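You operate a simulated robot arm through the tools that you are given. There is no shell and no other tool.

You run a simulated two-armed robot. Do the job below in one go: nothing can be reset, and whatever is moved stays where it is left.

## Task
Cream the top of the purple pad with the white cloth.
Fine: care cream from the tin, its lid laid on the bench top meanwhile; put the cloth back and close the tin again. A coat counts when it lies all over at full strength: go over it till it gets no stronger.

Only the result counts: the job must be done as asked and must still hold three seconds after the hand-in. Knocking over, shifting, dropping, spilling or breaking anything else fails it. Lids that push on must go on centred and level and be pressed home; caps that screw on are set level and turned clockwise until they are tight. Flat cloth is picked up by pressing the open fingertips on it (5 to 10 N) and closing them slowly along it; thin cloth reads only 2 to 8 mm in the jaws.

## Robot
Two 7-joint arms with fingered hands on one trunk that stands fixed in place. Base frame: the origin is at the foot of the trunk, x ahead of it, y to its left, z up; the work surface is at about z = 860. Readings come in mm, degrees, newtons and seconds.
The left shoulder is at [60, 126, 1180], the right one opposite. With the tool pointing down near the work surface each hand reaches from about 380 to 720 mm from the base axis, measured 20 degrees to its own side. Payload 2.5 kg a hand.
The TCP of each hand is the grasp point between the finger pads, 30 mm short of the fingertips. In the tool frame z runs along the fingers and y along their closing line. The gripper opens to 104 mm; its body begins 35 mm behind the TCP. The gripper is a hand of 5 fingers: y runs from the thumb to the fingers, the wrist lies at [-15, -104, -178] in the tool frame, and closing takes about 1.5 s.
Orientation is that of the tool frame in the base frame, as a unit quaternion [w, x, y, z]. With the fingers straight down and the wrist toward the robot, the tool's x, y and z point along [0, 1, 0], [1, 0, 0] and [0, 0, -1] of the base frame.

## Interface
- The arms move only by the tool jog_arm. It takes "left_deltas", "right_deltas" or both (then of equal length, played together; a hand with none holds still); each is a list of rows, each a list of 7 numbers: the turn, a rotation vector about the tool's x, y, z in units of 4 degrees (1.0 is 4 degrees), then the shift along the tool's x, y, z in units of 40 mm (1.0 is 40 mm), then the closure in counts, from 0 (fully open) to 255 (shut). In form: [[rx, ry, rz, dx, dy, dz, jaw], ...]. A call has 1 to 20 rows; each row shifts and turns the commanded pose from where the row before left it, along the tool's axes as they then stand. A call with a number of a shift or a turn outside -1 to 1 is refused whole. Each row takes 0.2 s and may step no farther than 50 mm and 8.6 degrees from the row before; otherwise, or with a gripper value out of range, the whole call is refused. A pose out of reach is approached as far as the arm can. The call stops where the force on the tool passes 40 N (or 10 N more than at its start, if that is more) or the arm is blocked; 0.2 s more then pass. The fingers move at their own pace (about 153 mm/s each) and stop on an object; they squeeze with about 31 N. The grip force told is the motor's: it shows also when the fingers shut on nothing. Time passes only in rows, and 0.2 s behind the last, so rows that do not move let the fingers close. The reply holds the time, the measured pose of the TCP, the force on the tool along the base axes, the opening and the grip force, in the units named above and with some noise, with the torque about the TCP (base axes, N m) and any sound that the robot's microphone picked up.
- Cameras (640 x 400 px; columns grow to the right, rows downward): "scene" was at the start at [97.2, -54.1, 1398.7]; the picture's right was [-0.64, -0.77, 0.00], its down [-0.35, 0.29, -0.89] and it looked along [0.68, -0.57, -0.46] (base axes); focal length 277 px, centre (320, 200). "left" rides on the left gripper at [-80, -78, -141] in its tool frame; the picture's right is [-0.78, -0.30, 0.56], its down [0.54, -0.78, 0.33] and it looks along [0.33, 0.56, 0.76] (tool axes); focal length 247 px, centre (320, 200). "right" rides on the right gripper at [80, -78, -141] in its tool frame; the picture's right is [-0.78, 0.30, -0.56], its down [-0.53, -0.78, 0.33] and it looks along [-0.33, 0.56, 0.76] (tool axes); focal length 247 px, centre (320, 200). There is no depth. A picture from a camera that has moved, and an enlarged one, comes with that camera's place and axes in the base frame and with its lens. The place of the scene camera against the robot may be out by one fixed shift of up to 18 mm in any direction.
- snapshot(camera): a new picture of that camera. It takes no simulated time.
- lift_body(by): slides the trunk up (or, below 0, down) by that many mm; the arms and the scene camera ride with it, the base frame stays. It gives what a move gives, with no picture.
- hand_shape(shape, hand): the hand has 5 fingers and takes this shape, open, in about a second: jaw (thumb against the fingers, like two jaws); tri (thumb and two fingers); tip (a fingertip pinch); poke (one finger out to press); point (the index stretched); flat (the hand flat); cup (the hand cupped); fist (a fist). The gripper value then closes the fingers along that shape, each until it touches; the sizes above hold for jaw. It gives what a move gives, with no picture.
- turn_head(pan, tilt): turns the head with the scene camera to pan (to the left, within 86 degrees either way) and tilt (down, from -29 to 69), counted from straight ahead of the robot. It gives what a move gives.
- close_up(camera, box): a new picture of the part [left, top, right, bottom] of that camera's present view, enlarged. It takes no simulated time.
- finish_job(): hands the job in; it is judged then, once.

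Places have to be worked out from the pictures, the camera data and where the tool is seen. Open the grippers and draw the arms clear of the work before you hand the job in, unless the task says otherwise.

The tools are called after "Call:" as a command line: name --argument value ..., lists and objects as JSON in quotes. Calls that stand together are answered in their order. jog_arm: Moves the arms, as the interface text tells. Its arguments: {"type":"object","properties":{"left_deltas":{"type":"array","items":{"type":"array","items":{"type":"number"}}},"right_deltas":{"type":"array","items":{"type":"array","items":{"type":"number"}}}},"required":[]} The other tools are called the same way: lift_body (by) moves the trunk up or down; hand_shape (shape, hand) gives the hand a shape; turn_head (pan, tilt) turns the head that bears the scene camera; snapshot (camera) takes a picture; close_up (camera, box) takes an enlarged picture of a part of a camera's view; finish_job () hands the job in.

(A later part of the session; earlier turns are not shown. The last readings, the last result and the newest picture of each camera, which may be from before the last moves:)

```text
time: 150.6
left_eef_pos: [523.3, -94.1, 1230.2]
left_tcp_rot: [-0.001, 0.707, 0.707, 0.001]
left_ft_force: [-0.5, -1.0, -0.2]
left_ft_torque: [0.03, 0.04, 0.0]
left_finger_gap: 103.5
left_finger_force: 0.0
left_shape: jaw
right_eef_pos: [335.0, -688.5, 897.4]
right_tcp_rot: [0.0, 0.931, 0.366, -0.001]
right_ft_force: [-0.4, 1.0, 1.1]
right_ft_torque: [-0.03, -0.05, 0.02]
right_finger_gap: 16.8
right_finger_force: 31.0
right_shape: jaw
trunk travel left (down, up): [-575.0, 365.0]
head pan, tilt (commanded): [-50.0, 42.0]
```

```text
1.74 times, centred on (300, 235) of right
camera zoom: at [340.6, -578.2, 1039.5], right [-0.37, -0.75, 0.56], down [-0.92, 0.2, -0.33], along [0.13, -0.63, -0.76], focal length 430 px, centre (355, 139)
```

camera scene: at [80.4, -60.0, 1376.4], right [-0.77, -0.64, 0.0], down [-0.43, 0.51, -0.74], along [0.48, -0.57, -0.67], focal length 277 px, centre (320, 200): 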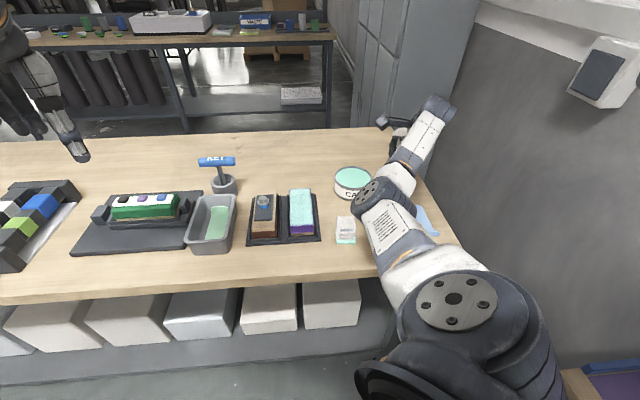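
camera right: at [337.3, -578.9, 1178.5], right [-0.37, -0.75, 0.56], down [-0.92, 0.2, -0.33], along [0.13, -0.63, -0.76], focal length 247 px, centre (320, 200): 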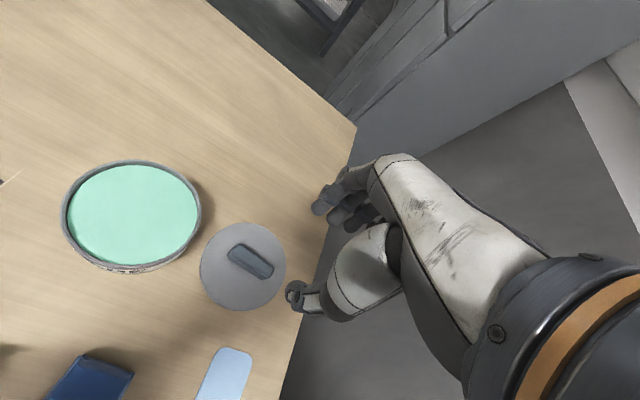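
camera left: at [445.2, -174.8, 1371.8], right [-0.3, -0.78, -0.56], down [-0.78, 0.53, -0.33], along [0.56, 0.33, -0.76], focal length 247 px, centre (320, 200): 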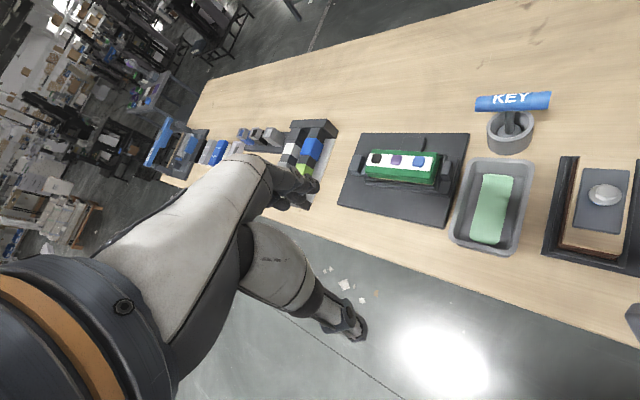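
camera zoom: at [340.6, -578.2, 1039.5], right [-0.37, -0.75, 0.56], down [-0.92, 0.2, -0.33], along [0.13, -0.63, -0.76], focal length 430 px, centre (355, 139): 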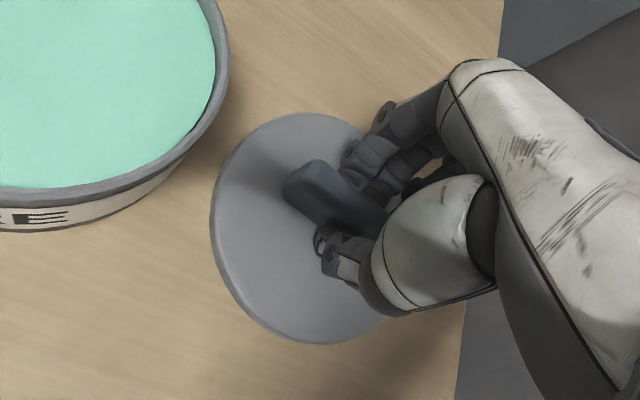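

The gap is 16.8 mm, a full grip. I lift the lid 30 mm first and check that it hangs level.

Call:
jog_arm --right_deltas '[[0, 0, 0, 0, 0, -0.1, 255], [0, 0, 0, 0, 0, -0.3, 255], [0, 0, 0, 0, 0, -0.5, 255], [0, 0, 0, 0, 0, -0.6, 255], [0, 0, 0, 0, 0, -0.6, 255], [0, 0, 0, 0, 0, -0.6, 255], [0, 0, 0, 0, 0, 0, 255]]'

Call:
snapshot --camera "right"

Call:
close_up --camera "scene" --box '[330, 70, 450, 220]'

```text
time: 152.2
left_eef_pos: [523.5, -95.0, 1229.8]
left_tcp_rot: [0.0, 0.706, 0.708, 0.001]
left_ft_force: [0.6, 0.2, 0.9]
left_ft_torque: [0.02, -0.02, 0.01]
left_finger_gap: 103.5
left_finger_force: 0.2
left_shape: jaw
right_eef_pos: [336.0, -687.3, 1005.9]
right_tcp_rot: [0.0, 0.93, 0.367, -0.001]
right_ft_force: [0.7, -0.4, -0.2]
right_ft_torque: [-0.01, 0.04, -0.03]
right_finger_gap: 16.6
right_finger_force: 31.0
right_shape: jaw
trunk travel left (down, up): [-575.0, 365.0]
head pan, tilt (commanded): [-50.0, 42.0]
```

```text
taken
camera right: at [341.1, -577.4, 1147.4], right [-0.37, -0.75, 0.56], down [-0.92, 0.2, -0.33], along [0.13, -0.63, -0.76], focal length 247 px, centre (320, 200)
```

right: 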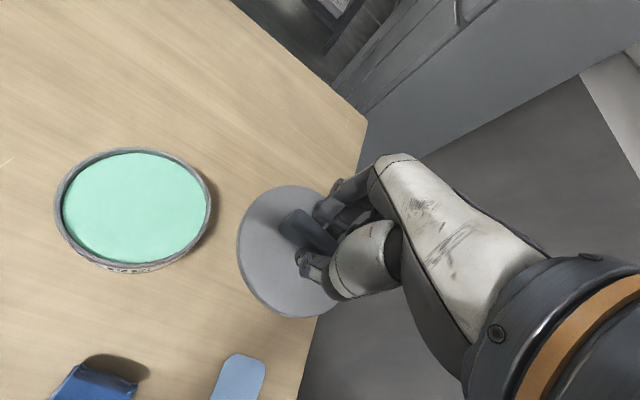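

```text
2.67 times, centred on (390, 145) of scene
camera zoom: at [80.5, -60.1, 1376.3], right [-0.77, -0.64, 0.0], down [-0.43, 0.51, -0.74], along [0.48, -0.57, -0.67], focal length 738 px, centre (133, 347)
```

zoom: 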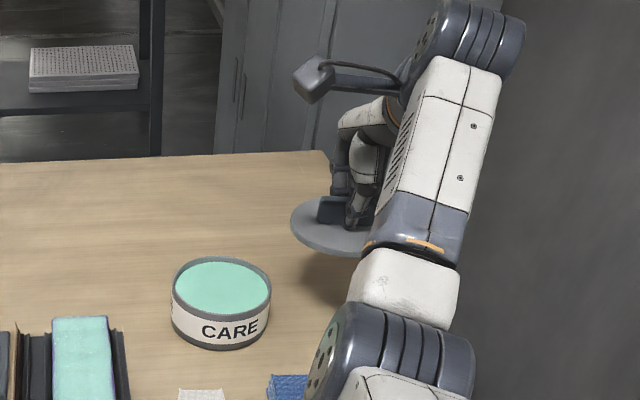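

The lid hangs level in the same hold as the first time, and the tin centre still reads the same. I carry it back over the tin by the exact reverse of the earlier move.

Call:
jog_arm --right_deltas '[[0, 0, 0, 0.45, -0.04, -0.1, 255], [0, 0, 0, 0.67, -0.053, 0, 255], [0, 0, 0, 0.67, -0.053, 0, 255], [0, 0, 0, 0.67, -0.053, 0, 255], [0, 0, 0, 0.639, -0.053, 0, 255], [0, 0, 0, 0, 0, 0, 255], [0, 0, 0, 0, 0, 0, 255]]'

Call:
snapshot --camera "right"

Call:
close_up --camera "scene" --box '[300, 90, 410, 220]'

```text
time: 153.8
left_eef_pos: [522.6, -95.0, 1230.0]
left_tcp_rot: [0.001, 0.707, 0.707, 0.0]
left_ft_force: [0.9, -0.1, -0.5]
left_ft_torque: [-0.03, 0.02, -0.01]
left_finger_gap: 103.6
left_finger_force: 0.1
left_shape: jaw
right_eef_pos: [420.4, -597.2, 1008.4]
right_tcp_rot: [0.0, 0.93, 0.367, 0.0]
right_ft_force: [0.3, 0.8, -0.1]
right_ft_torque: [-0.02, 0.0, 0.03]
right_finger_gap: 16.9
right_finger_force: 30.8
right_shape: jaw
trunk travel left (down, up): [-575.0, 365.0]
head pan, tilt (commanded): [-50.0, 42.0]
```

```text
taken
camera right: at [425.3, -486.3, 1149.9], right [-0.37, -0.75, 0.56], down [-0.92, 0.2, -0.33], along [0.13, -0.63, -0.76], focal length 247 px, centre (320, 200)
```

right: 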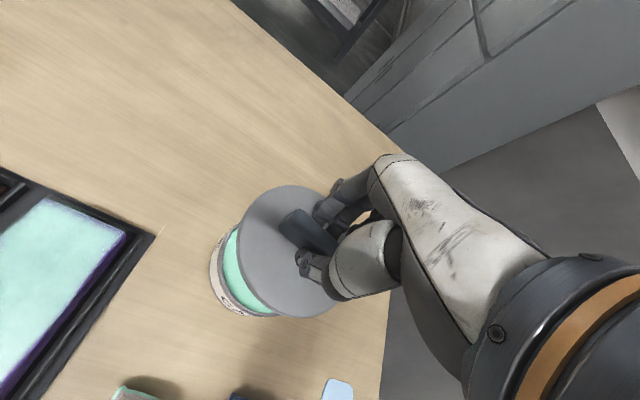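

```text
3.08 times, centred on (355, 155) of scene
camera zoom: at [80.5, -60.0, 1376.3], right [-0.77, -0.64, 0.0], down [-0.43, 0.51, -0.74], along [0.48, -0.57, -0.67], focal length 852 px, centre (212, 338)
```

zoom: 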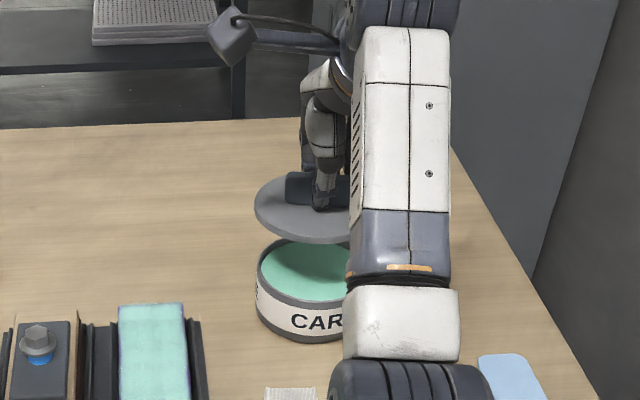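

The hand is over the tin at [420.4, -597.2], matching the original grip pose. I lower to about 5 mm above seating.

Call:
jog_arm --right_deltas '[[0, 0, 0, 0, 0, 0.4, 255], [0, 0, 0, 0, 0, 0.5, 255], [0, 0, 0, 0, 0, 0.3, 255], [0, 0, 0, 0, 0, 0.18, 255], [0, 0, 0, 0, 0, 0, 255], [0, 0, 0, 0, 0, 0, 255]]'

Call:
close_up --camera "right" --box '[180, 150, 400, 340]'

Call:
close_up --camera "scene" --box '[320, 130, 400, 210]'

```text
time: 155.2
left_eef_pos: [524.0, -93.5, 1230.5]
left_tcp_rot: [0.0, 0.707, 0.708, 0.0]
left_ft_force: [0.7, 1.4, -0.2]
left_ft_torque: [0.01, 0.0, -0.04]
left_finger_gap: 103.7
left_finger_force: 0.0
left_shape: jaw
right_eef_pos: [418.1, -597.7, 953.7]
right_tcp_rot: [0.0, 0.93, 0.367, 0.0]
right_ft_force: [0.4, -0.3, -0.3]
right_ft_torque: [0.0, 0.04, 0.0]
right_finger_gap: 16.9
right_finger_force: 31.2
right_shape: jaw
trunk travel left (down, up): [-575.0, 365.0]
head pan, tilt (commanded): [-50.0, 42.0]
```

```text
2.11 times, centred on (290, 245) of right
camera zoom: at [423.8, -486.0, 1094.6], right [-0.37, -0.75, 0.56], down [-0.92, 0.2, -0.33], along [0.13, -0.63, -0.76], focal length 520 px, centre (383, 105)
```

zoom: 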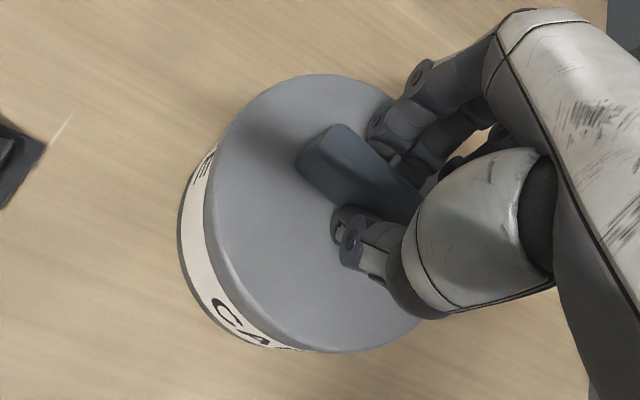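

```text
5.00 times, centred on (360, 170) of scene
camera zoom: at [80.5, -60.0, 1376.3], right [-0.77, -0.64, 0.0], down [-0.43, 0.51, -0.74], along [0.48, -0.57, -0.67], focal length 1384 px, centre (120, 350)
```

zoom: 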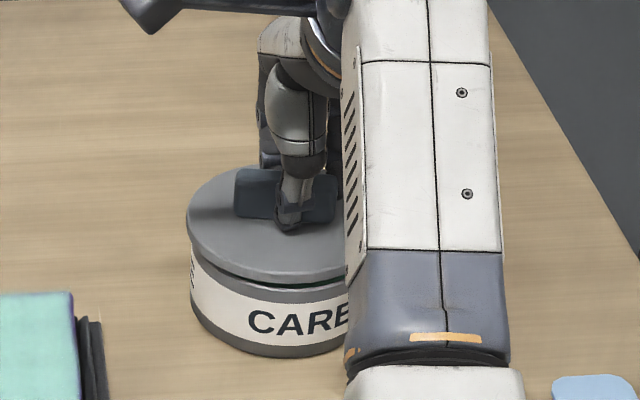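

The lid hovers a few millimetres above the rim, level and centred over the body. I lower in 1 mm steps.

Call:
jog_arm --right_deltas '[[0, 0, 0, 0, 0, 0.05, 255], [0, 0, 0, 0, 0, 0.025, 255], [0, 0, 0, 0, 0, 0.025, 255], [0, 0, 0, 0, 0, 0, 255]]'

```text
time: 156.2
left_eef_pos: [523.7, -93.9, 1229.5]
left_tcp_rot: [0.0, 0.706, 0.708, 0.0]
left_ft_force: [0.6, 0.3, -0.6]
left_ft_torque: [-0.01, -0.04, 0.02]
left_finger_gap: 103.7
left_finger_force: 0.0
left_shape: jaw
right_eef_pos: [419.8, -596.9, 948.5]
right_tcp_rot: [0.0, 0.93, 0.368, 0.0]
right_ft_force: [-0.3, -0.2, -0.5]
right_ft_torque: [-0.01, 0.04, -0.04]
right_finger_gap: 16.7
right_finger_force: 31.1
right_shape: jaw
trunk travel left (down, up): [-575.0, 365.0]
head pan, tilt (commanded): [-50.0, 42.0]
```

Call:
jog_arm --right_deltas '[[0, 0, 0, 0, 0, 0.025, 255], [0, 0, 0, 0, 0, 0.025, 255], [0, 0, 0, 0, 0, 0, 255]]'

Call:
close_up --camera "scene" --box '[320, 150, 380, 210]'

```text
time: 157.0
left_eef_pos: [522.7, -93.5, 1229.4]
left_tcp_rot: [0.0, 0.706, 0.708, -0.001]
left_ft_force: [-0.4, -0.6, 0.0]
left_ft_torque: [0.02, 0.0, 0.0]
left_finger_gap: 103.4
left_finger_force: 0.1
left_shape: jaw
right_eef_pos: [419.3, -598.0, 947.6]
right_tcp_rot: [0.0, 0.93, 0.367, 0.001]
right_ft_force: [-0.3, -0.2, 0.8]
right_ft_torque: [-0.03, -0.06, 0.01]
right_finger_gap: 16.8
right_finger_force: 31.2
right_shape: jaw
trunk travel left (down, up): [-575.0, 365.0]
head pan, tilt (commanded): [-50.0, 42.0]
```

```text
6.67 times, centred on (350, 180) of scene
camera zoom: at [80.4, -59.8, 1376.4], right [-0.77, -0.64, 0.0], down [-0.43, 0.51, -0.74], along [0.48, -0.57, -0.67], focal length 1845 px, centre (120, 333)
```

zoom: 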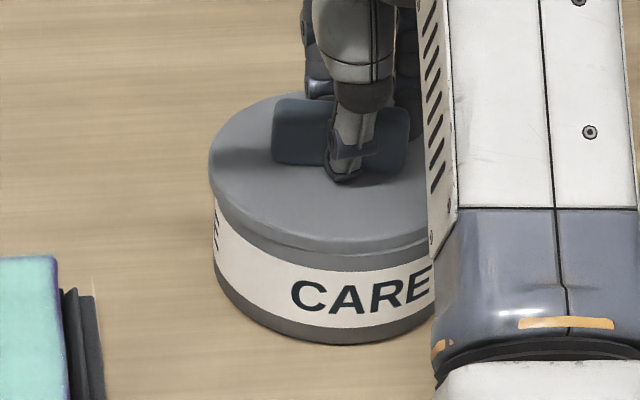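

The lid is on the rim, level, and touching. I press it down in small steps and listen for the snap.

Call:
jog_arm --right_deltas '[[0, 0, 0, 0, 0, 0.025, 255], [0, 0, 0, 0, 0, 0.025, 255], [0, 0, 0, 0, 0, 0, 255]]'

```text
time: 157.8
left_eef_pos: [522.7, -92.7, 1230.9]
left_tcp_rot: [-0.001, 0.706, 0.709, 0.0]
left_ft_force: [0.1, 0.4, -0.6]
left_ft_torque: [-0.01, -0.01, -0.02]
left_finger_gap: 103.5
left_finger_force: 0.2
left_shape: jaw
right_eef_pos: [418.1, -597.5, 947.2]
right_tcp_rot: [0.001, 0.93, 0.366, 0.0]
right_ft_force: [1.4, -0.7, 5.3]
right_ft_torque: [-0.07, -0.22, -0.02]
right_finger_gap: 16.6
right_finger_force: 31.4
right_shape: jaw
trunk travel left (down, up): [-575.0, 365.0]
head pan, tilt (commanded): [-50.0, 42.0]
```

It takes 5.3 N with no snap yet. I press on gradually.

Call:
jog_arm --right_deltas '[[0, 0, 0, 0, 0, 0.025, 255], [0, 0, 0, 0, 0, 0.025, 255], [0, 0, 0, 0, 0, 0, 255]]'

```text
time: 158.6
left_eef_pos: [522.4, -92.8, 1230.7]
left_tcp_rot: [0.001, 0.707, 0.708, -0.001]
left_ft_force: [0.2, -0.7, 0.1]
left_ft_torque: [0.01, 0.0, 0.0]
left_finger_gap: 103.4
left_finger_force: 0.1
left_shape: jaw
right_eef_pos: [418.5, -596.9, 946.5]
right_tcp_rot: [0.004, 0.931, 0.366, 0.001]
right_ft_force: [4.6, -2.2, 15.8]
right_ft_torque: [-0.19, -0.44, 0.04]
right_finger_gap: 16.7
right_finger_force: 31.0
right_shape: jaw
trunk travel left (down, up): [-575.0, 365.0]
head pan, tilt (commanded): [-50.0, 42.0]
```

At 15.8 N there is no snap yet and some side force has appeared. I look before pressing harder.

Call:
close_up --camera "right" --box '[180, 150, 400, 340]'

Call:
close_up --camera "scene" --box '[325, 160, 375, 205]'

```text
2.11 times, centred on (290, 245) of right
camera zoom: at [423.2, -485.8, 1088.7], right [-0.37, -0.74, 0.56], down [-0.92, 0.2, -0.34], along [0.14, -0.64, -0.76], focal length 520 px, centre (383, 105)
```

zoom: 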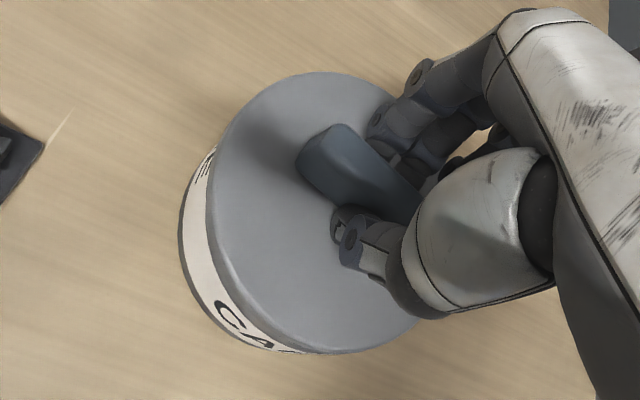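

```text
8.89 times, centred on (350, 182) of scene
camera zoom: at [79.7, -58.3, 1376.7], right [-0.77, -0.64, 0.0], down [-0.43, 0.51, -0.74], along [0.48, -0.57, -0.67], focal length 2460 px, centre (53, 356)
```

zoom: 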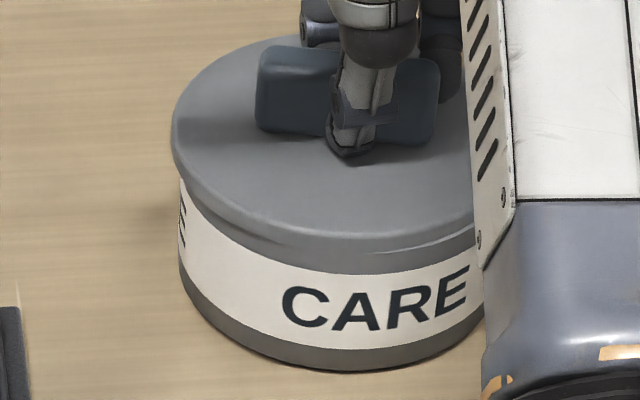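

The lid may sit 1–2 mm off toward its left. I take the very same crops as when the tin was originally closed, for a direct comparison.

Call:
close_up --camera "right" --box '[180, 120, 420, 350]'

Call:
close_up --camera "scene" --box '[310, 120, 390, 210]'

```text
1.74 times, centred on (300, 235) of right
camera zoom: at [423.2, -485.8, 1088.7], right [-0.37, -0.74, 0.56], down [-0.92, 0.2, -0.34], along [0.14, -0.64, -0.76], focal length 430 px, centre (355, 139)
```

zoom: 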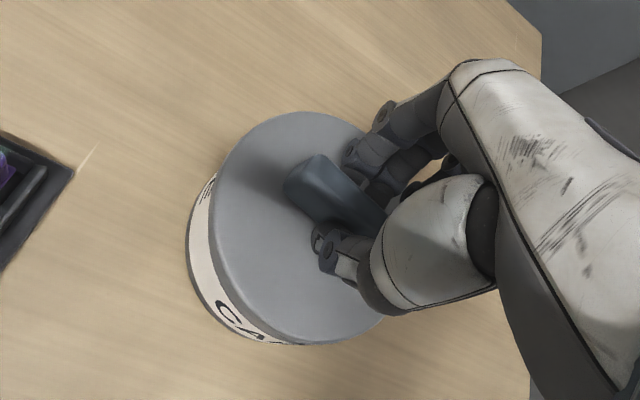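

```text
4.44 times, centred on (350, 165) of scene
camera zoom: at [79.7, -58.3, 1376.7], right [-0.77, -0.64, 0.0], down [-0.43, 0.51, -0.74], along [0.48, -0.57, -0.67], focal length 1230 px, centre (187, 356)
```

zoom: 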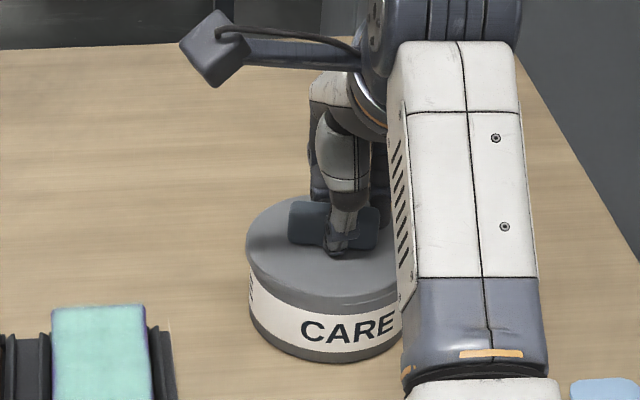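

By height the lid already sits on the rim (lid underside ≈ 909), but it looks about 1.6 mm off to the left, so I should centre it before pressing. I raise it 4 mm to unload and measure precisely.

Call:
jog_arm --right_deltas '[[0, 0, 0, 0, 0, -0.05, 255], [0, 0, 0, 0, 0, -0.075, 255], [0, 0, 0, 0, 0, 0, 255], [0, 0, 0, 0, 0, 0, 255]]'

Call:
close_up --camera "scene" --box '[310, 150, 406, 210]'

Call:
close_up --camera "right" --box '[180, 120, 420, 350]'

Call:
close_up --camera "scene" --box '[328, 160, 352, 205]'

```text
time: 159.6
left_eef_pos: [521.8, -94.0, 1230.7]
left_tcp_rot: [0.0, 0.706, 0.708, -0.001]
left_ft_force: [-0.7, 0.1, 0.0]
left_ft_torque: [0.01, 0.01, -0.02]
left_finger_gap: 103.7
left_finger_force: 0.0
left_shape: jaw
right_eef_pos: [419.0, -596.0, 948.0]
right_tcp_rot: [-0.003, 0.93, 0.366, -0.001]
right_ft_force: [-4.2, -0.5, 1.5]
right_ft_torque: [-0.05, 0.03, -0.02]
right_finger_gap: 17.0
right_finger_force: 31.4
right_shape: jaw
trunk travel left (down, up): [-575.0, 365.0]
head pan, tilt (commanded): [-50.0, 42.0]
heard: snap
```

```text
6.67 times, centred on (358, 180) of scene
camera zoom: at [79.8, -59.7, 1376.3], right [-0.77, -0.64, 0.0], down [-0.43, 0.51, -0.74], along [0.48, -0.57, -0.67], focal length 1845 px, centre (67, 333)
```

zoom: 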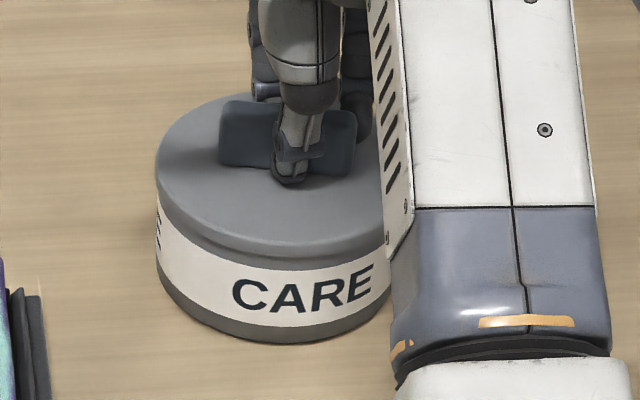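

```text
1.74 times, centred on (300, 235) of right
camera zoom: at [424.0, -486.4, 1090.3], right [-0.36, -0.75, 0.56], down [-0.92, 0.2, -0.33], along [0.13, -0.63, -0.76], focal length 430 px, centre (355, 139)
```

zoom: 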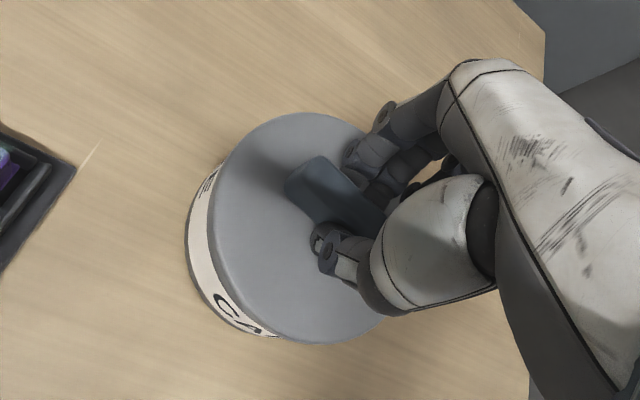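

```text
8.89 times, centred on (340, 182) of scene
camera zoom: at [79.8, -59.7, 1376.3], right [-0.77, -0.64, 0.0], down [-0.43, 0.51, -0.74], along [0.48, -0.57, -0.67], focal length 2460 px, centre (142, 356)
```

zoom: 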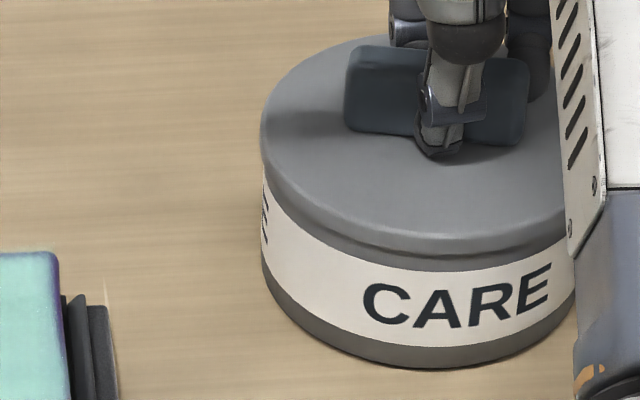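

I heard a snap while easing off, and a side load of about 4 N remains, so the lid seems engaged with the tin. I wait a moment and read again before doing anything.

Call:
jog_arm --right_deltas '[[0, 0, 0, 0, 0, 0, 255], [0, 0, 0, 0, 0, 0, 255], [0, 0, 0, 0, 0, 0, 255]]'

Call:
close_up --camera "scene" --box '[310, 150, 406, 210]'

Call:
close_up --camera "right" --box '[230, 190, 310, 330]'

```text
time: 160.4
left_eef_pos: [522.9, -94.1, 1229.7]
left_tcp_rot: [0.001, 0.707, 0.707, -0.001]
left_ft_force: [-0.6, 0.3, -0.6]
left_ft_torque: [0.04, -0.03, -0.03]
left_finger_gap: 103.6
left_finger_force: 0.0
left_shape: jaw
right_eef_pos: [420.0, -598.8, 949.6]
right_tcp_rot: [0.0, 0.93, 0.367, 0.0]
right_ft_force: [0.6, 0.6, -0.4]
right_ft_torque: [0.02, -0.02, -0.03]
right_finger_gap: 16.8
right_finger_force: 30.8
right_shape: jaw
trunk travel left (down, up): [-575.0, 365.0]
head pan, tilt (commanded): [-50.0, 42.0]
heard: snap
```

```text
6.67 times, centred on (358, 180) of scene
camera zoom: at [80.5, -60.0, 1376.3], right [-0.77, -0.64, 0.0], down [-0.43, 0.51, -0.74], along [0.48, -0.57, -0.67], focal length 1845 px, centre (67, 333)
```

zoom: 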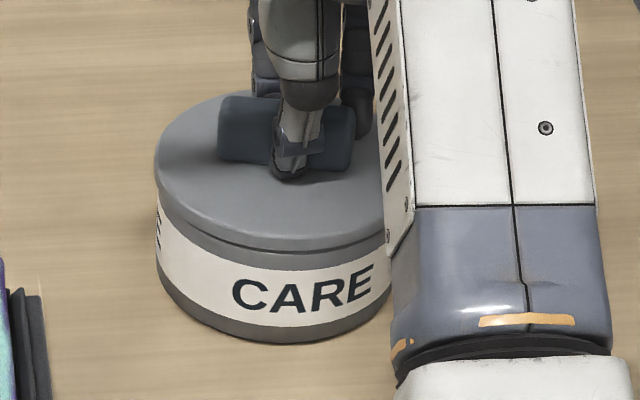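

```text
2.86 times, centred on (270, 260) of right
camera zoom: at [424.4, -486.8, 1091.2], right [-0.37, -0.75, 0.56], down [-0.92, 0.2, -0.33], along [0.13, -0.63, -0.76], focal length 706 px, centre (463, 29)
```

zoom: 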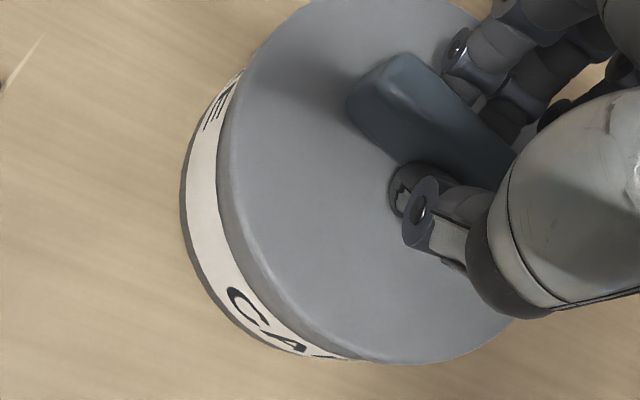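

A second snap came and the forces dropped to zero at TCP 949.6. The tin seems to have moved about 2 mm. I raise the lid 15 mm to see whether it is free and where the tin stands.

Call:
jog_arm --right_deltas '[[0, 0, 0, 0, 0, -0.125, 255], [0, 0, 0, 0, 0, -0.25, 255], [0, 0, 0, 0, 0, 0, 255], [0, 0, 0, 0, 0, 0, 255]]'

Call:
close_up --camera "scene" --box '[310, 150, 406, 210]'

Call:
close_up --camera "right" --box '[180, 120, 420, 350]'

```text
time: 161.4
left_eef_pos: [523.4, -94.7, 1230.9]
left_tcp_rot: [0.0, 0.707, 0.708, 0.0]
left_ft_force: [-0.2, 0.2, -0.4]
left_ft_torque: [-0.02, 0.0, 0.0]
left_finger_gap: 103.3
left_finger_force: 0.1
left_shape: jaw
right_eef_pos: [420.0, -598.7, 963.7]
right_tcp_rot: [0.0, 0.931, 0.366, 0.0]
right_ft_force: [-0.1, -0.7, -0.9]
right_ft_torque: [0.0, 0.0, 0.04]
right_finger_gap: 16.7
right_finger_force: 30.6
right_shape: jaw
trunk travel left (down, up): [-575.0, 365.0]
head pan, tilt (commanded): [-50.0, 42.0]
```

```text
6.67 times, centred on (358, 180) of scene
camera zoom: at [80.5, -60.0, 1376.4], right [-0.77, -0.64, 0.0], down [-0.43, 0.51, -0.74], along [0.48, -0.57, -0.67], focal length 1845 px, centre (67, 333)
```

zoom: 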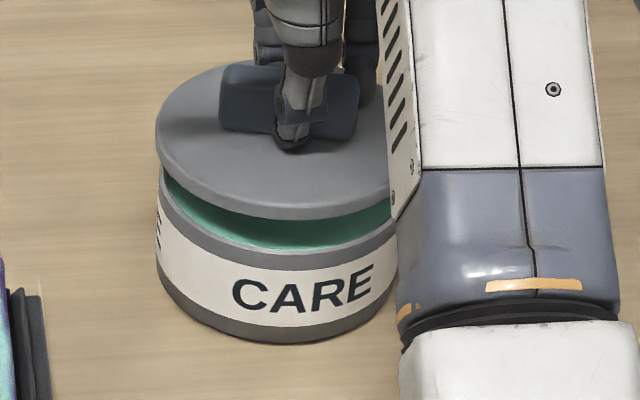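

```text
1.74 times, centred on (300, 235) of right
camera zoom: at [425.0, -487.2, 1106.1], right [-0.37, -0.75, 0.56], down [-0.92, 0.2, -0.33], along [0.13, -0.63, -0.76], focal length 430 px, centre (355, 139)
```

zoom: 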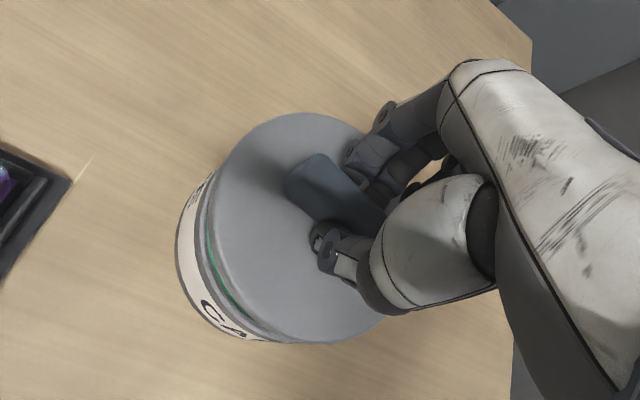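

The lid is free and unharmed; the tin itself has slid about 3.5 mm. Comparing both cameras, the lid sits about 2 mm too far toward +y relative to the tin, so it was pressed on off-centre. I shift the hand by about [-0.2, -2] mm and lower to just above the rim.

Call:
jog_arm --right_deltas '[[0, 0, 0, -0.038, 0.033, 0, 255], [0, 0, 0, 0, 0, 0.15, 255], [0, 0, 0, 0, 0, 0.125, 255], [0, 0, 0, 0, 0, 0, 255], [0, 0, 0, 0, 0, 0, 255]]'

Call:
close_up --camera "scene" --box '[310, 150, 406, 210]'

Call:
close_up --camera "right" --box '[180, 120, 420, 350]'

```text
time: 162.6
left_eef_pos: [523.3, -94.8, 1230.8]
left_tcp_rot: [0.0, 0.707, 0.708, 0.0]
left_ft_force: [0.1, 0.5, 0.1]
left_ft_torque: [-0.01, 0.0, 0.01]
left_finger_gap: 103.5
left_finger_force: 0.0
left_shape: jaw
right_eef_pos: [418.5, -600.2, 952.6]
right_tcp_rot: [-0.001, 0.931, 0.366, 0.0]
right_ft_force: [-0.3, 0.2, -0.2]
right_ft_torque: [-0.02, 0.01, 0.03]
right_finger_gap: 16.5
right_finger_force: 31.0
right_shape: jaw
trunk travel left (down, up): [-575.0, 365.0]
head pan, tilt (commanded): [-50.0, 42.0]
```

```text
6.67 times, centred on (358, 180) of scene
camera zoom: at [80.5, -60.0, 1376.3], right [-0.77, -0.64, 0.0], down [-0.43, 0.51, -0.74], along [0.48, -0.57, -0.67], focal length 1845 px, centre (67, 333)
```

zoom: 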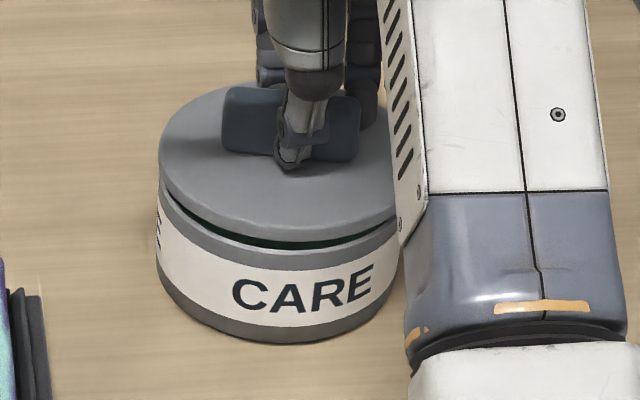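

```text
1.74 times, centred on (300, 235) of right
camera zoom: at [424.0, -488.8, 1094.9], right [-0.37, -0.75, 0.56], down [-0.92, 0.2, -0.33], along [0.13, -0.63, -0.76], focal length 430 px, centre (355, 139)
```

zoom: 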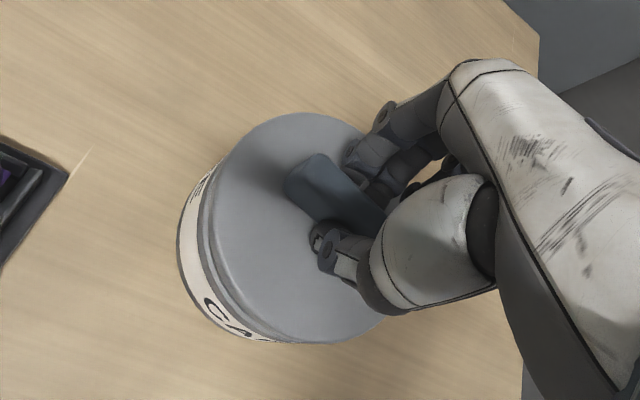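

The gap now looks nearly even all round. I zoom on the near rim to judge the remaining offset.

Call:
close_up --camera "scene" --box '[330, 160, 372, 200]'

Call:
close_up --camera "right" --box '[235, 200, 300, 330]'

```text
10.00 times, centred on (351, 180) of scene
camera zoom: at [80.5, -60.0, 1376.3], right [-0.77, -0.64, 0.0], down [-0.43, 0.51, -0.74], along [0.48, -0.57, -0.67], focal length 2768 px, centre (10, 400)
```

zoom: 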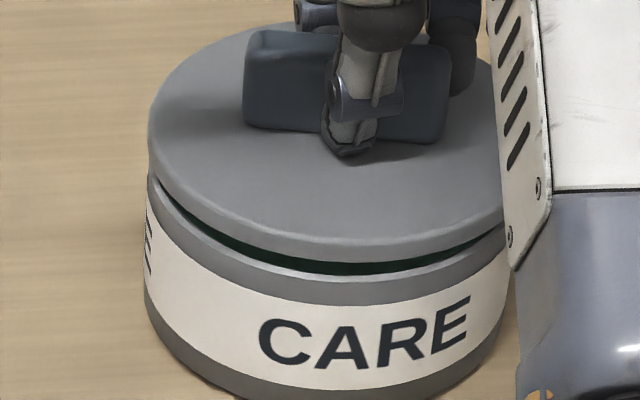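

```text
3.08 times, centred on (268, 265) of right
camera zoom: at [424.0, -488.8, 1094.9], right [-0.37, -0.75, 0.56], down [-0.92, 0.2, -0.33], along [0.13, -0.63, -0.76], focal length 760 px, centre (482, 0)
```

zoom: 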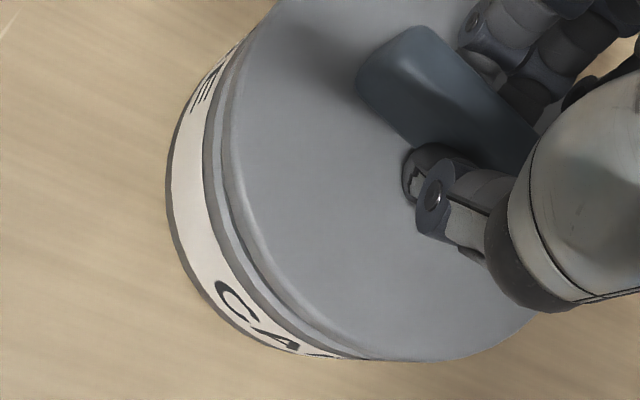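

Gripped pressing forces the lid sideways, so a better way is to set it down loosely, let go, and look with the hand away. Then I press on the bar from above, where the lid can settle by itself. I shift 1 mm left and lower to touch.

Call:
jog_arm --right_deltas '[[0, 0, 0, 0.025, 0.01, 0.05, 255], [0, 0, 0, 0, 0, 0.05, 255], [0, 0, 0, 0, 0, 0.03, 255], [0, 0, 0, 0, 0, 0, 255], [0, 0, 0, 0, 0, 0, 255]]'

```text
time: 163.8
left_eef_pos: [523.1, -94.1, 1230.1]
left_tcp_rot: [0.0, 0.706, 0.708, 0.0]
left_ft_force: [1.0, 0.9, 0.0]
left_ft_torque: [0.0, 0.03, 0.02]
left_finger_gap: 103.6
left_finger_force: 0.0
left_shape: jaw
right_eef_pos: [421.2, -598.3, 947.5]
right_tcp_rot: [0.0, 0.931, 0.366, 0.0]
right_ft_force: [-0.5, 0.0, 1.3]
right_ft_torque: [-0.03, -0.07, -0.01]
right_finger_gap: 16.6
right_finger_force: 31.1
right_shape: jaw
trunk travel left (down, up): [-575.0, 365.0]
head pan, tilt (commanded): [-50.0, 42.0]
```

Light, even contact at 1.3 N. I press 1 mm more to see whether side forces appear.

Call:
jog_arm --right_deltas '[[0, 0, 0, 0, 0, 0.025, 255], [0, 0, 0, 0, 0, 0, 255], [0, 0, 0, 0, 0, 0, 255]]'

Call:
close_up --camera "scene" --box '[330, 160, 372, 200]'

```text
time: 164.6
left_eef_pos: [522.6, -94.3, 1229.8]
left_tcp_rot: [0.001, 0.706, 0.708, 0.0]
left_ft_force: [-0.8, -0.9, 0.6]
left_ft_torque: [-0.01, -0.02, 0.03]
left_finger_gap: 103.7
left_finger_force: 0.1
left_shape: jaw
right_eef_pos: [419.7, -597.7, 948.1]
right_tcp_rot: [0.001, 0.931, 0.366, 0.0]
right_ft_force: [-0.9, 1.3, 4.7]
right_ft_torque: [-0.03, -0.11, -0.01]
right_finger_gap: 16.6
right_finger_force: 30.7
right_shape: jaw
trunk travel left (down, up): [-575.0, 365.0]
head pan, tilt (commanded): [-50.0, 42.0]
```

```text
10.00 times, centred on (351, 180) of scene
camera zoom: at [80.1, -59.4, 1376.5], right [-0.77, -0.64, 0.0], down [-0.43, 0.51, -0.74], along [0.48, -0.57, -0.67], focal length 2768 px, centre (10, 400)
```

zoom: 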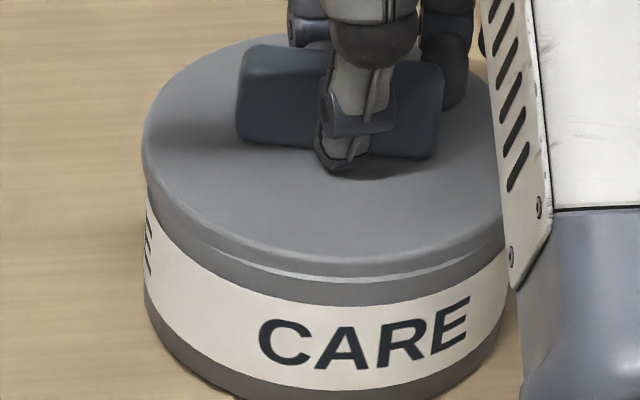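

The lid's left overhang now matches the original. A thin bright strip of rim shows on the near side, so the lid is 1–2 mm too far away from the robot. I unload, shift 1.8 mm back toward the robot and set it down again.

Call:
jog_arm --right_deltas '[[0, 0, 0, 0, 0, -0.08, 255], [0, 0, 0, 0, -0.045, 0, 255], [0, 0, 0, 0, 0, 0, 255], [0, 0, 0, 0, 0, 0.05, 255], [0, 0, 0, 0, 0, 0.03, 255], [0, 0, 0, 0, 0, 0, 255]]'

Call:
close_up --camera "scene" --box '[330, 160, 372, 200]'

Call:
close_up --camera "right" --box '[235, 200, 300, 330]'

```text
time: 166.0
left_eef_pos: [521.6, -94.1, 1229.0]
left_tcp_rot: [0.0, 0.707, 0.707, 0.0]
left_ft_force: [0.2, 0.7, -0.8]
left_ft_torque: [0.0, -0.02, -0.02]
left_finger_gap: 103.7
left_finger_force: 0.0
left_shape: jaw
right_eef_pos: [419.0, -599.5, 947.5]
right_tcp_rot: [0.001, 0.93, 0.367, 0.0]
right_ft_force: [-1.7, 2.9, 4.0]
right_ft_torque: [0.0, -0.04, 0.03]
right_finger_gap: 16.8
right_finger_force: 30.6
right_shape: jaw
trunk travel left (down, up): [-575.0, 365.0]
head pan, tilt (commanded): [-50.0, 42.0]
heard: snap
```

```text
10.00 times, centred on (351, 180) of scene
camera zoom: at [80.0, -59.3, 1376.5], right [-0.77, -0.64, 0.0], down [-0.43, 0.51, -0.74], along [0.48, -0.57, -0.67], focal length 2768 px, centre (10, 400)
```

zoom: 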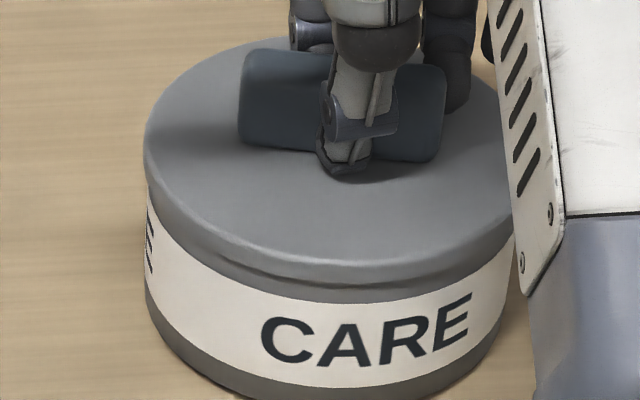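

```text
3.08 times, centred on (268, 265) of right
camera zoom: at [423.8, -487.1, 1089.8], right [-0.37, -0.74, 0.56], down [-0.92, 0.2, -0.33], along [0.14, -0.64, -0.76], focal length 760 px, centre (482, 0)
```

zoom: 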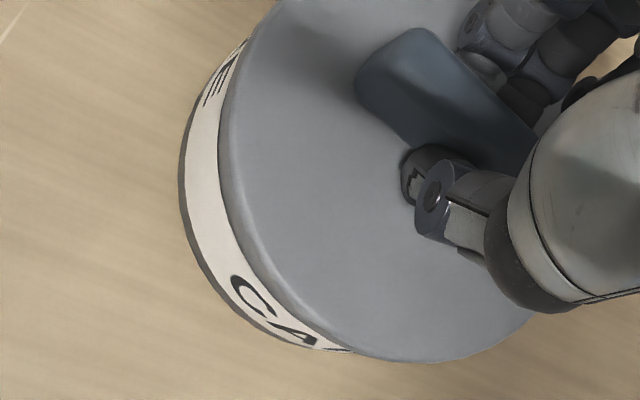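

A snap came while setting down, and no rim strip shows now: the lid looks flush and concentric as at the start. I press it home a bit more firmly.

Call:
jog_arm --right_deltas '[[0, 0, 0, 0, 0, 0.025, 255], [0, 0, 0, 0, 0, 0.025, 255], [0, 0, 0, 0, 0, 0, 255]]'

```text
time: 166.8
left_eef_pos: [522.0, -91.8, 1229.7]
left_tcp_rot: [0.0, 0.706, 0.708, 0.0]
left_ft_force: [-1.3, -1.1, 0.3]
left_ft_torque: [-0.01, -0.02, 0.03]
left_finger_gap: 103.4
left_finger_force: 0.0
left_shape: jaw
right_eef_pos: [418.4, -597.9, 948.7]
right_tcp_rot: [0.003, 0.931, 0.366, 0.002]
right_ft_force: [-0.3, 1.8, 13.7]
right_ft_torque: [-0.03, -0.16, 0.07]
right_finger_gap: 16.9
right_finger_force: 31.0
right_shape: jaw
trunk travel left (down, up): [-575.0, 365.0]
head pan, tilt (commanded): [-50.0, 42.0]
```

At 13.7 N the side forces and torques stay small, so it is well centred. I press up to about 25 N.

Call:
jog_arm --right_deltas '[[0, 0, 0, 0, 0, 0.025, 255], [0, 0, 0, 0, 0, 0.025, 255], [0, 0, 0, 0, 0, 0, 255]]'

Call:
close_up --camera "scene" --box '[330, 160, 372, 200]'

```text
time: 167.6
left_eef_pos: [522.4, -91.4, 1231.0]
left_tcp_rot: [0.001, 0.706, 0.708, 0.0]
left_ft_force: [-0.9, 0.4, 0.7]
left_ft_torque: [-0.01, -0.01, -0.03]
left_finger_gap: 103.5
left_finger_force: 0.1
left_shape: jaw
right_eef_pos: [418.9, -597.4, 947.8]
right_tcp_rot: [0.005, 0.931, 0.366, 0.003]
right_ft_force: [0.3, 0.8, 22.5]
right_ft_torque: [-0.1, -0.37, 0.0]
right_finger_gap: 16.5
right_finger_force: 31.2
right_shape: jaw
trunk travel left (down, up): [-575.0, 365.0]
head pan, tilt (commanded): [-50.0, 42.0]
```

```text
10.00 times, centred on (351, 180) of scene
camera zoom: at [78.7, -57.3, 1376.8], right [-0.77, -0.64, 0.0], down [-0.43, 0.51, -0.75], along [0.48, -0.57, -0.67], focal length 2768 px, centre (10, 400)
```

zoom: 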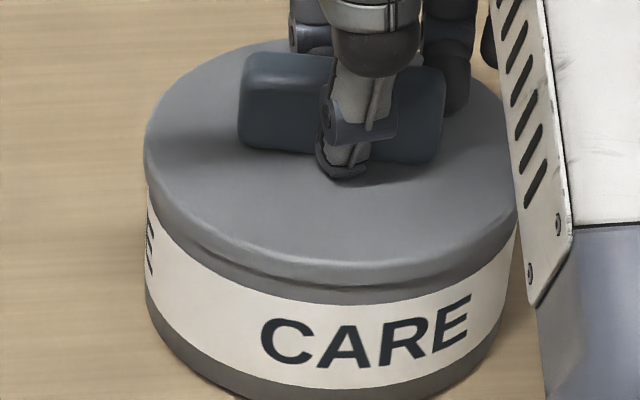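

The lid sits flush under 22.5 N with no new click, so it was already home at the last snap. I ease the load back to about 4 N without pulling and then open the fingers.

Call:
jog_arm --right_deltas '[[0, 0, 0, 0, 0, -0.025, 255], [0, 0, 0, 0, 0, -0.025, 255], [0, 0, 0, 0, 0, -0.025, 255], [0, 0, 0, 0, 0, 0, 255], [0, 0, 0, 0, 0, 0, 255]]'

```text
time: 168.8
left_eef_pos: [522.6, -92.2, 1231.0]
left_tcp_rot: [0.001, 0.707, 0.707, -0.001]
left_ft_force: [0.0, 0.6, -0.7]
left_ft_torque: [0.03, 0.03, -0.03]
left_finger_gap: 103.5
left_finger_force: 0.1
left_shape: jaw
right_eef_pos: [417.7, -597.2, 948.1]
right_tcp_rot: [0.001, 0.93, 0.366, 0.002]
right_ft_force: [3.1, -3.0, 15.8]
right_ft_torque: [-0.18, -0.33, 0.06]
right_finger_gap: 17.0
right_finger_force: 30.5
right_shape: jaw
trunk travel left (down, up): [-575.0, 365.0]
head pan, tilt (commanded): [-50.0, 42.0]
```

Still 15.8 N. I ease off another 1 mm.

Call:
jog_arm --right_deltas '[[0, 0, 0, 0, 0, -0.025, 255], [0, 0, 0, 0, 0, 0, 255], [0, 0, 0, 0, 0, 0, 255]]'

```text
time: 169.6
left_eef_pos: [523.6, -93.2, 1229.4]
left_tcp_rot: [0.0, 0.707, 0.708, -0.001]
left_ft_force: [-0.3, -0.5, 0.8]
left_ft_torque: [-0.01, 0.01, -0.02]
left_finger_gap: 103.4
left_finger_force: 0.1
left_shape: jaw
right_eef_pos: [418.7, -598.1, 947.9]
right_tcp_rot: [0.0, 0.931, 0.366, 0.001]
right_ft_force: [2.2, -1.4, 11.0]
right_ft_torque: [-0.15, -0.33, 0.0]
right_finger_gap: 16.8
right_finger_force: 31.0
right_shape: jaw
trunk travel left (down, up): [-575.0, 365.0]
head pan, tilt (commanded): [-50.0, 42.0]
```

11 N now. One more millimetre and then I open the fingers.

Call:
jog_arm --right_deltas '[[0, 0, 0, 0, 0, -0.025, 255], [0, 0, 0, 0, 0, 0, 255], [0, 0, 0, 0, 0, 0, 255]]'

```text
time: 170.4
left_eef_pos: [522.2, -94.1, 1229.8]
left_tcp_rot: [0.001, 0.706, 0.708, 0.0]
left_ft_force: [0.5, -0.2, -0.3]
left_ft_torque: [-0.03, 0.0, 0.02]
left_finger_gap: 103.5
left_finger_force: 0.1
left_shape: jaw
right_eef_pos: [417.9, -596.9, 948.5]
right_tcp_rot: [0.0, 0.93, 0.367, 0.0]
right_ft_force: [2.6, -1.0, 6.4]
right_ft_torque: [-0.07, -0.23, 0.07]
right_finger_gap: 16.8
right_finger_force: 30.5
right_shape: jaw
trunk travel left (down, up): [-575.0, 365.0]
head pan, tilt (commanded): [-50.0, 42.0]
```

Light load of 6 N. I open the fingers now and look before lifting away.

Call:
jog_arm --right_deltas '[[0, 0, 0, 0, 0, 0, 220], [0, 0, 0, 0, 0, 0, 180], [0, 0, 0, 0, 0, 0, 140], [0, 0, 0, 0, 0, 0, 120], [0, 0, 0, 0, 0, 0, 120], [0, 0, 0, 0, 0, 0, 120]]'

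Call:
jog_arm --right_deltas '[[0, 0, 0, 0, 0, -0.1, 120], [0, 0, 0, 0, 0, -0.4, 120], [0, 0, 0, 0, 0, -0.7, 120], [0, 0, 0, 0, 0, -0.7, 120], [0, 0, 0, 0, 0, 0, 120]]'

Call:
close_up --camera "scene" --box '[310, 150, 406, 210]'

Call:
close_up --camera "right" --box '[180, 160, 340, 330]'

```text
time: 171.8
left_eef_pos: [522.4, -93.5, 1229.9]
left_tcp_rot: [0.001, 0.707, 0.707, 0.0]
left_ft_force: [-0.3, -0.6, 0.3]
left_ft_torque: [-0.01, 0.01, 0.0]
left_finger_gap: 103.5
left_finger_force: 0.0
left_shape: jaw
right_eef_pos: [419.3, -598.7, 949.0]
right_tcp_rot: [0.0, 0.93, 0.366, 0.0]
right_ft_force: [-0.4, 0.6, 3.5]
right_ft_torque: [-0.03, -0.02, 0.04]
right_finger_gap: 53.8
right_finger_force: 0.0
right_shape: jaw
trunk travel left (down, up): [-575.0, 365.0]
head pan, tilt (commanded): [-50.0, 42.0]
```

```text
time: 173.0
left_eef_pos: [523.0, -94.5, 1230.0]
left_tcp_rot: [0.0, 0.707, 0.708, -0.001]
left_ft_force: [-0.6, 0.5, 0.2]
left_ft_torque: [0.01, 0.0, 0.03]
left_finger_gap: 103.7
left_finger_force: 0.0
left_shape: jaw
right_eef_pos: [419.3, -598.3, 1024.9]
right_tcp_rot: [0.0, 0.93, 0.367, -0.001]
right_ft_force: [-0.2, 0.3, -0.1]
right_ft_torque: [-0.03, -0.02, -0.03]
right_finger_gap: 54.7
right_finger_force: 0.1
right_shape: jaw
trunk travel left (down, up): [-575.0, 365.0]
head pan, tilt (commanded): [-50.0, 42.0]
```

```text
6.67 times, centred on (358, 180) of scene
camera zoom: at [80.5, -60.0, 1376.3], right [-0.77, -0.64, 0.0], down [-0.43, 0.51, -0.74], along [0.48, -0.57, -0.67], focal length 1845 px, centre (67, 333)
```

zoom: 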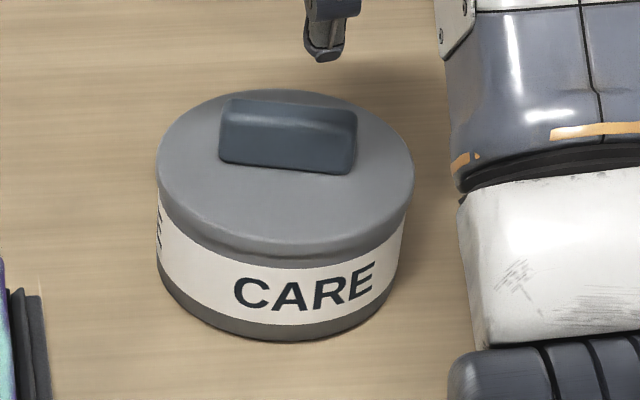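

```text
2.35 times, centred on (260, 245) of right
camera zoom: at [424.5, -487.3, 1165.9], right [-0.37, -0.75, 0.56], down [-0.92, 0.2, -0.33], along [0.13, -0.63, -0.76], focal length 581 px, centre (461, 94)
```

zoom: 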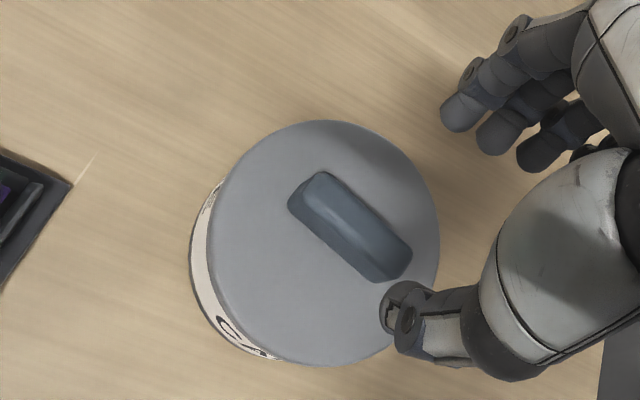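

The lid is on, level and concentric with the body: the lid-to-body offsets match the original picture within about 0.5 mm. It is turned by roughly 10°, with its bar at about 33°. To be sure it is really home, I turn the hand 10° to match the bar, centre over it, and regrip for a firm press and a very gentle pull check.

Call:
jog_arm --right_deltas '[[0, 0, 0, 0.12, 0.015, 0, 120], [0, 0, 0.85, 0, 0, 0, 120], [0, 0, 0.85, 0, 0, 0, 120], [0, 0, 0.8, 0, 0, 0, 120], [0, 0, 0, 0, 0, 0.4, 120], [0, 0, 0, 0, 0, 0.5, 120], [0, 0, 0, 0, 0, 0.5, 120], [0, 0, 0, 0, 0, 0.2, 120], [0, 0, 0, 0, 0, 0, 120], [0, 0, 0, 0, 0, 0, 120]]'

Call:
close_up --camera "right" --box '[180, 120, 420, 350]'

Call:
close_up --camera "scene" --box '[310, 130, 406, 210]'

```text
time: 175.2
left_eef_pos: [522.5, -93.4, 1230.1]
left_tcp_rot: [0.0, 0.707, 0.707, 0.001]
left_ft_force: [0.3, 0.9, -0.8]
left_ft_torque: [-0.02, 0.01, -0.01]
left_finger_gap: 103.4
left_finger_force: 0.0
left_shape: jaw
right_eef_pos: [422.2, -595.0, 959.8]
right_tcp_rot: [0.0, 0.959, 0.284, 0.0]
right_ft_force: [0.8, 0.2, 0.3]
right_ft_torque: [-0.02, 0.0, -0.02]
right_finger_gap: 54.4
right_finger_force: 0.1
right_shape: jaw
trunk travel left (down, up): [-575.0, 365.0]
head pan, tilt (commanded): [-50.0, 42.0]
```

```text
1.74 times, centred on (300, 235) of right
camera zoom: at [446.5, -487.2, 1101.1], right [-0.49, -0.67, 0.56], down [-0.87, 0.36, -0.33], along [0.02, -0.65, -0.76], focal length 430 px, centre (355, 139)
```

zoom: 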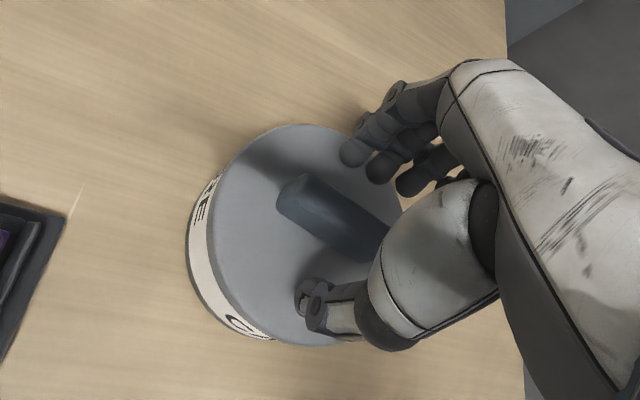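

```text
5.00 times, centred on (358, 170) of scene
camera zoom: at [80.4, -60.0, 1376.4], right [-0.77, -0.64, 0.0], down [-0.43, 0.51, -0.74], along [0.48, -0.57, -0.67], focal length 1384 px, centre (130, 350)
```

zoom: 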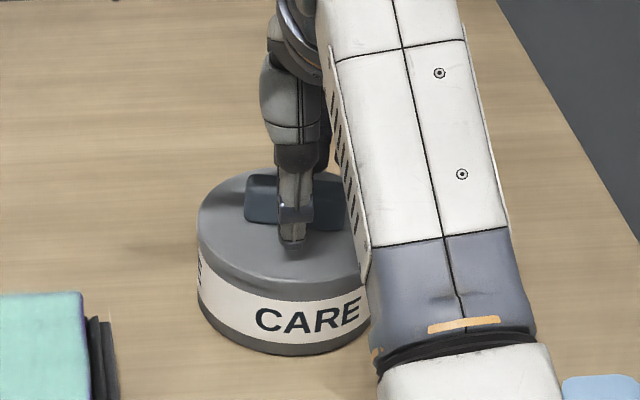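

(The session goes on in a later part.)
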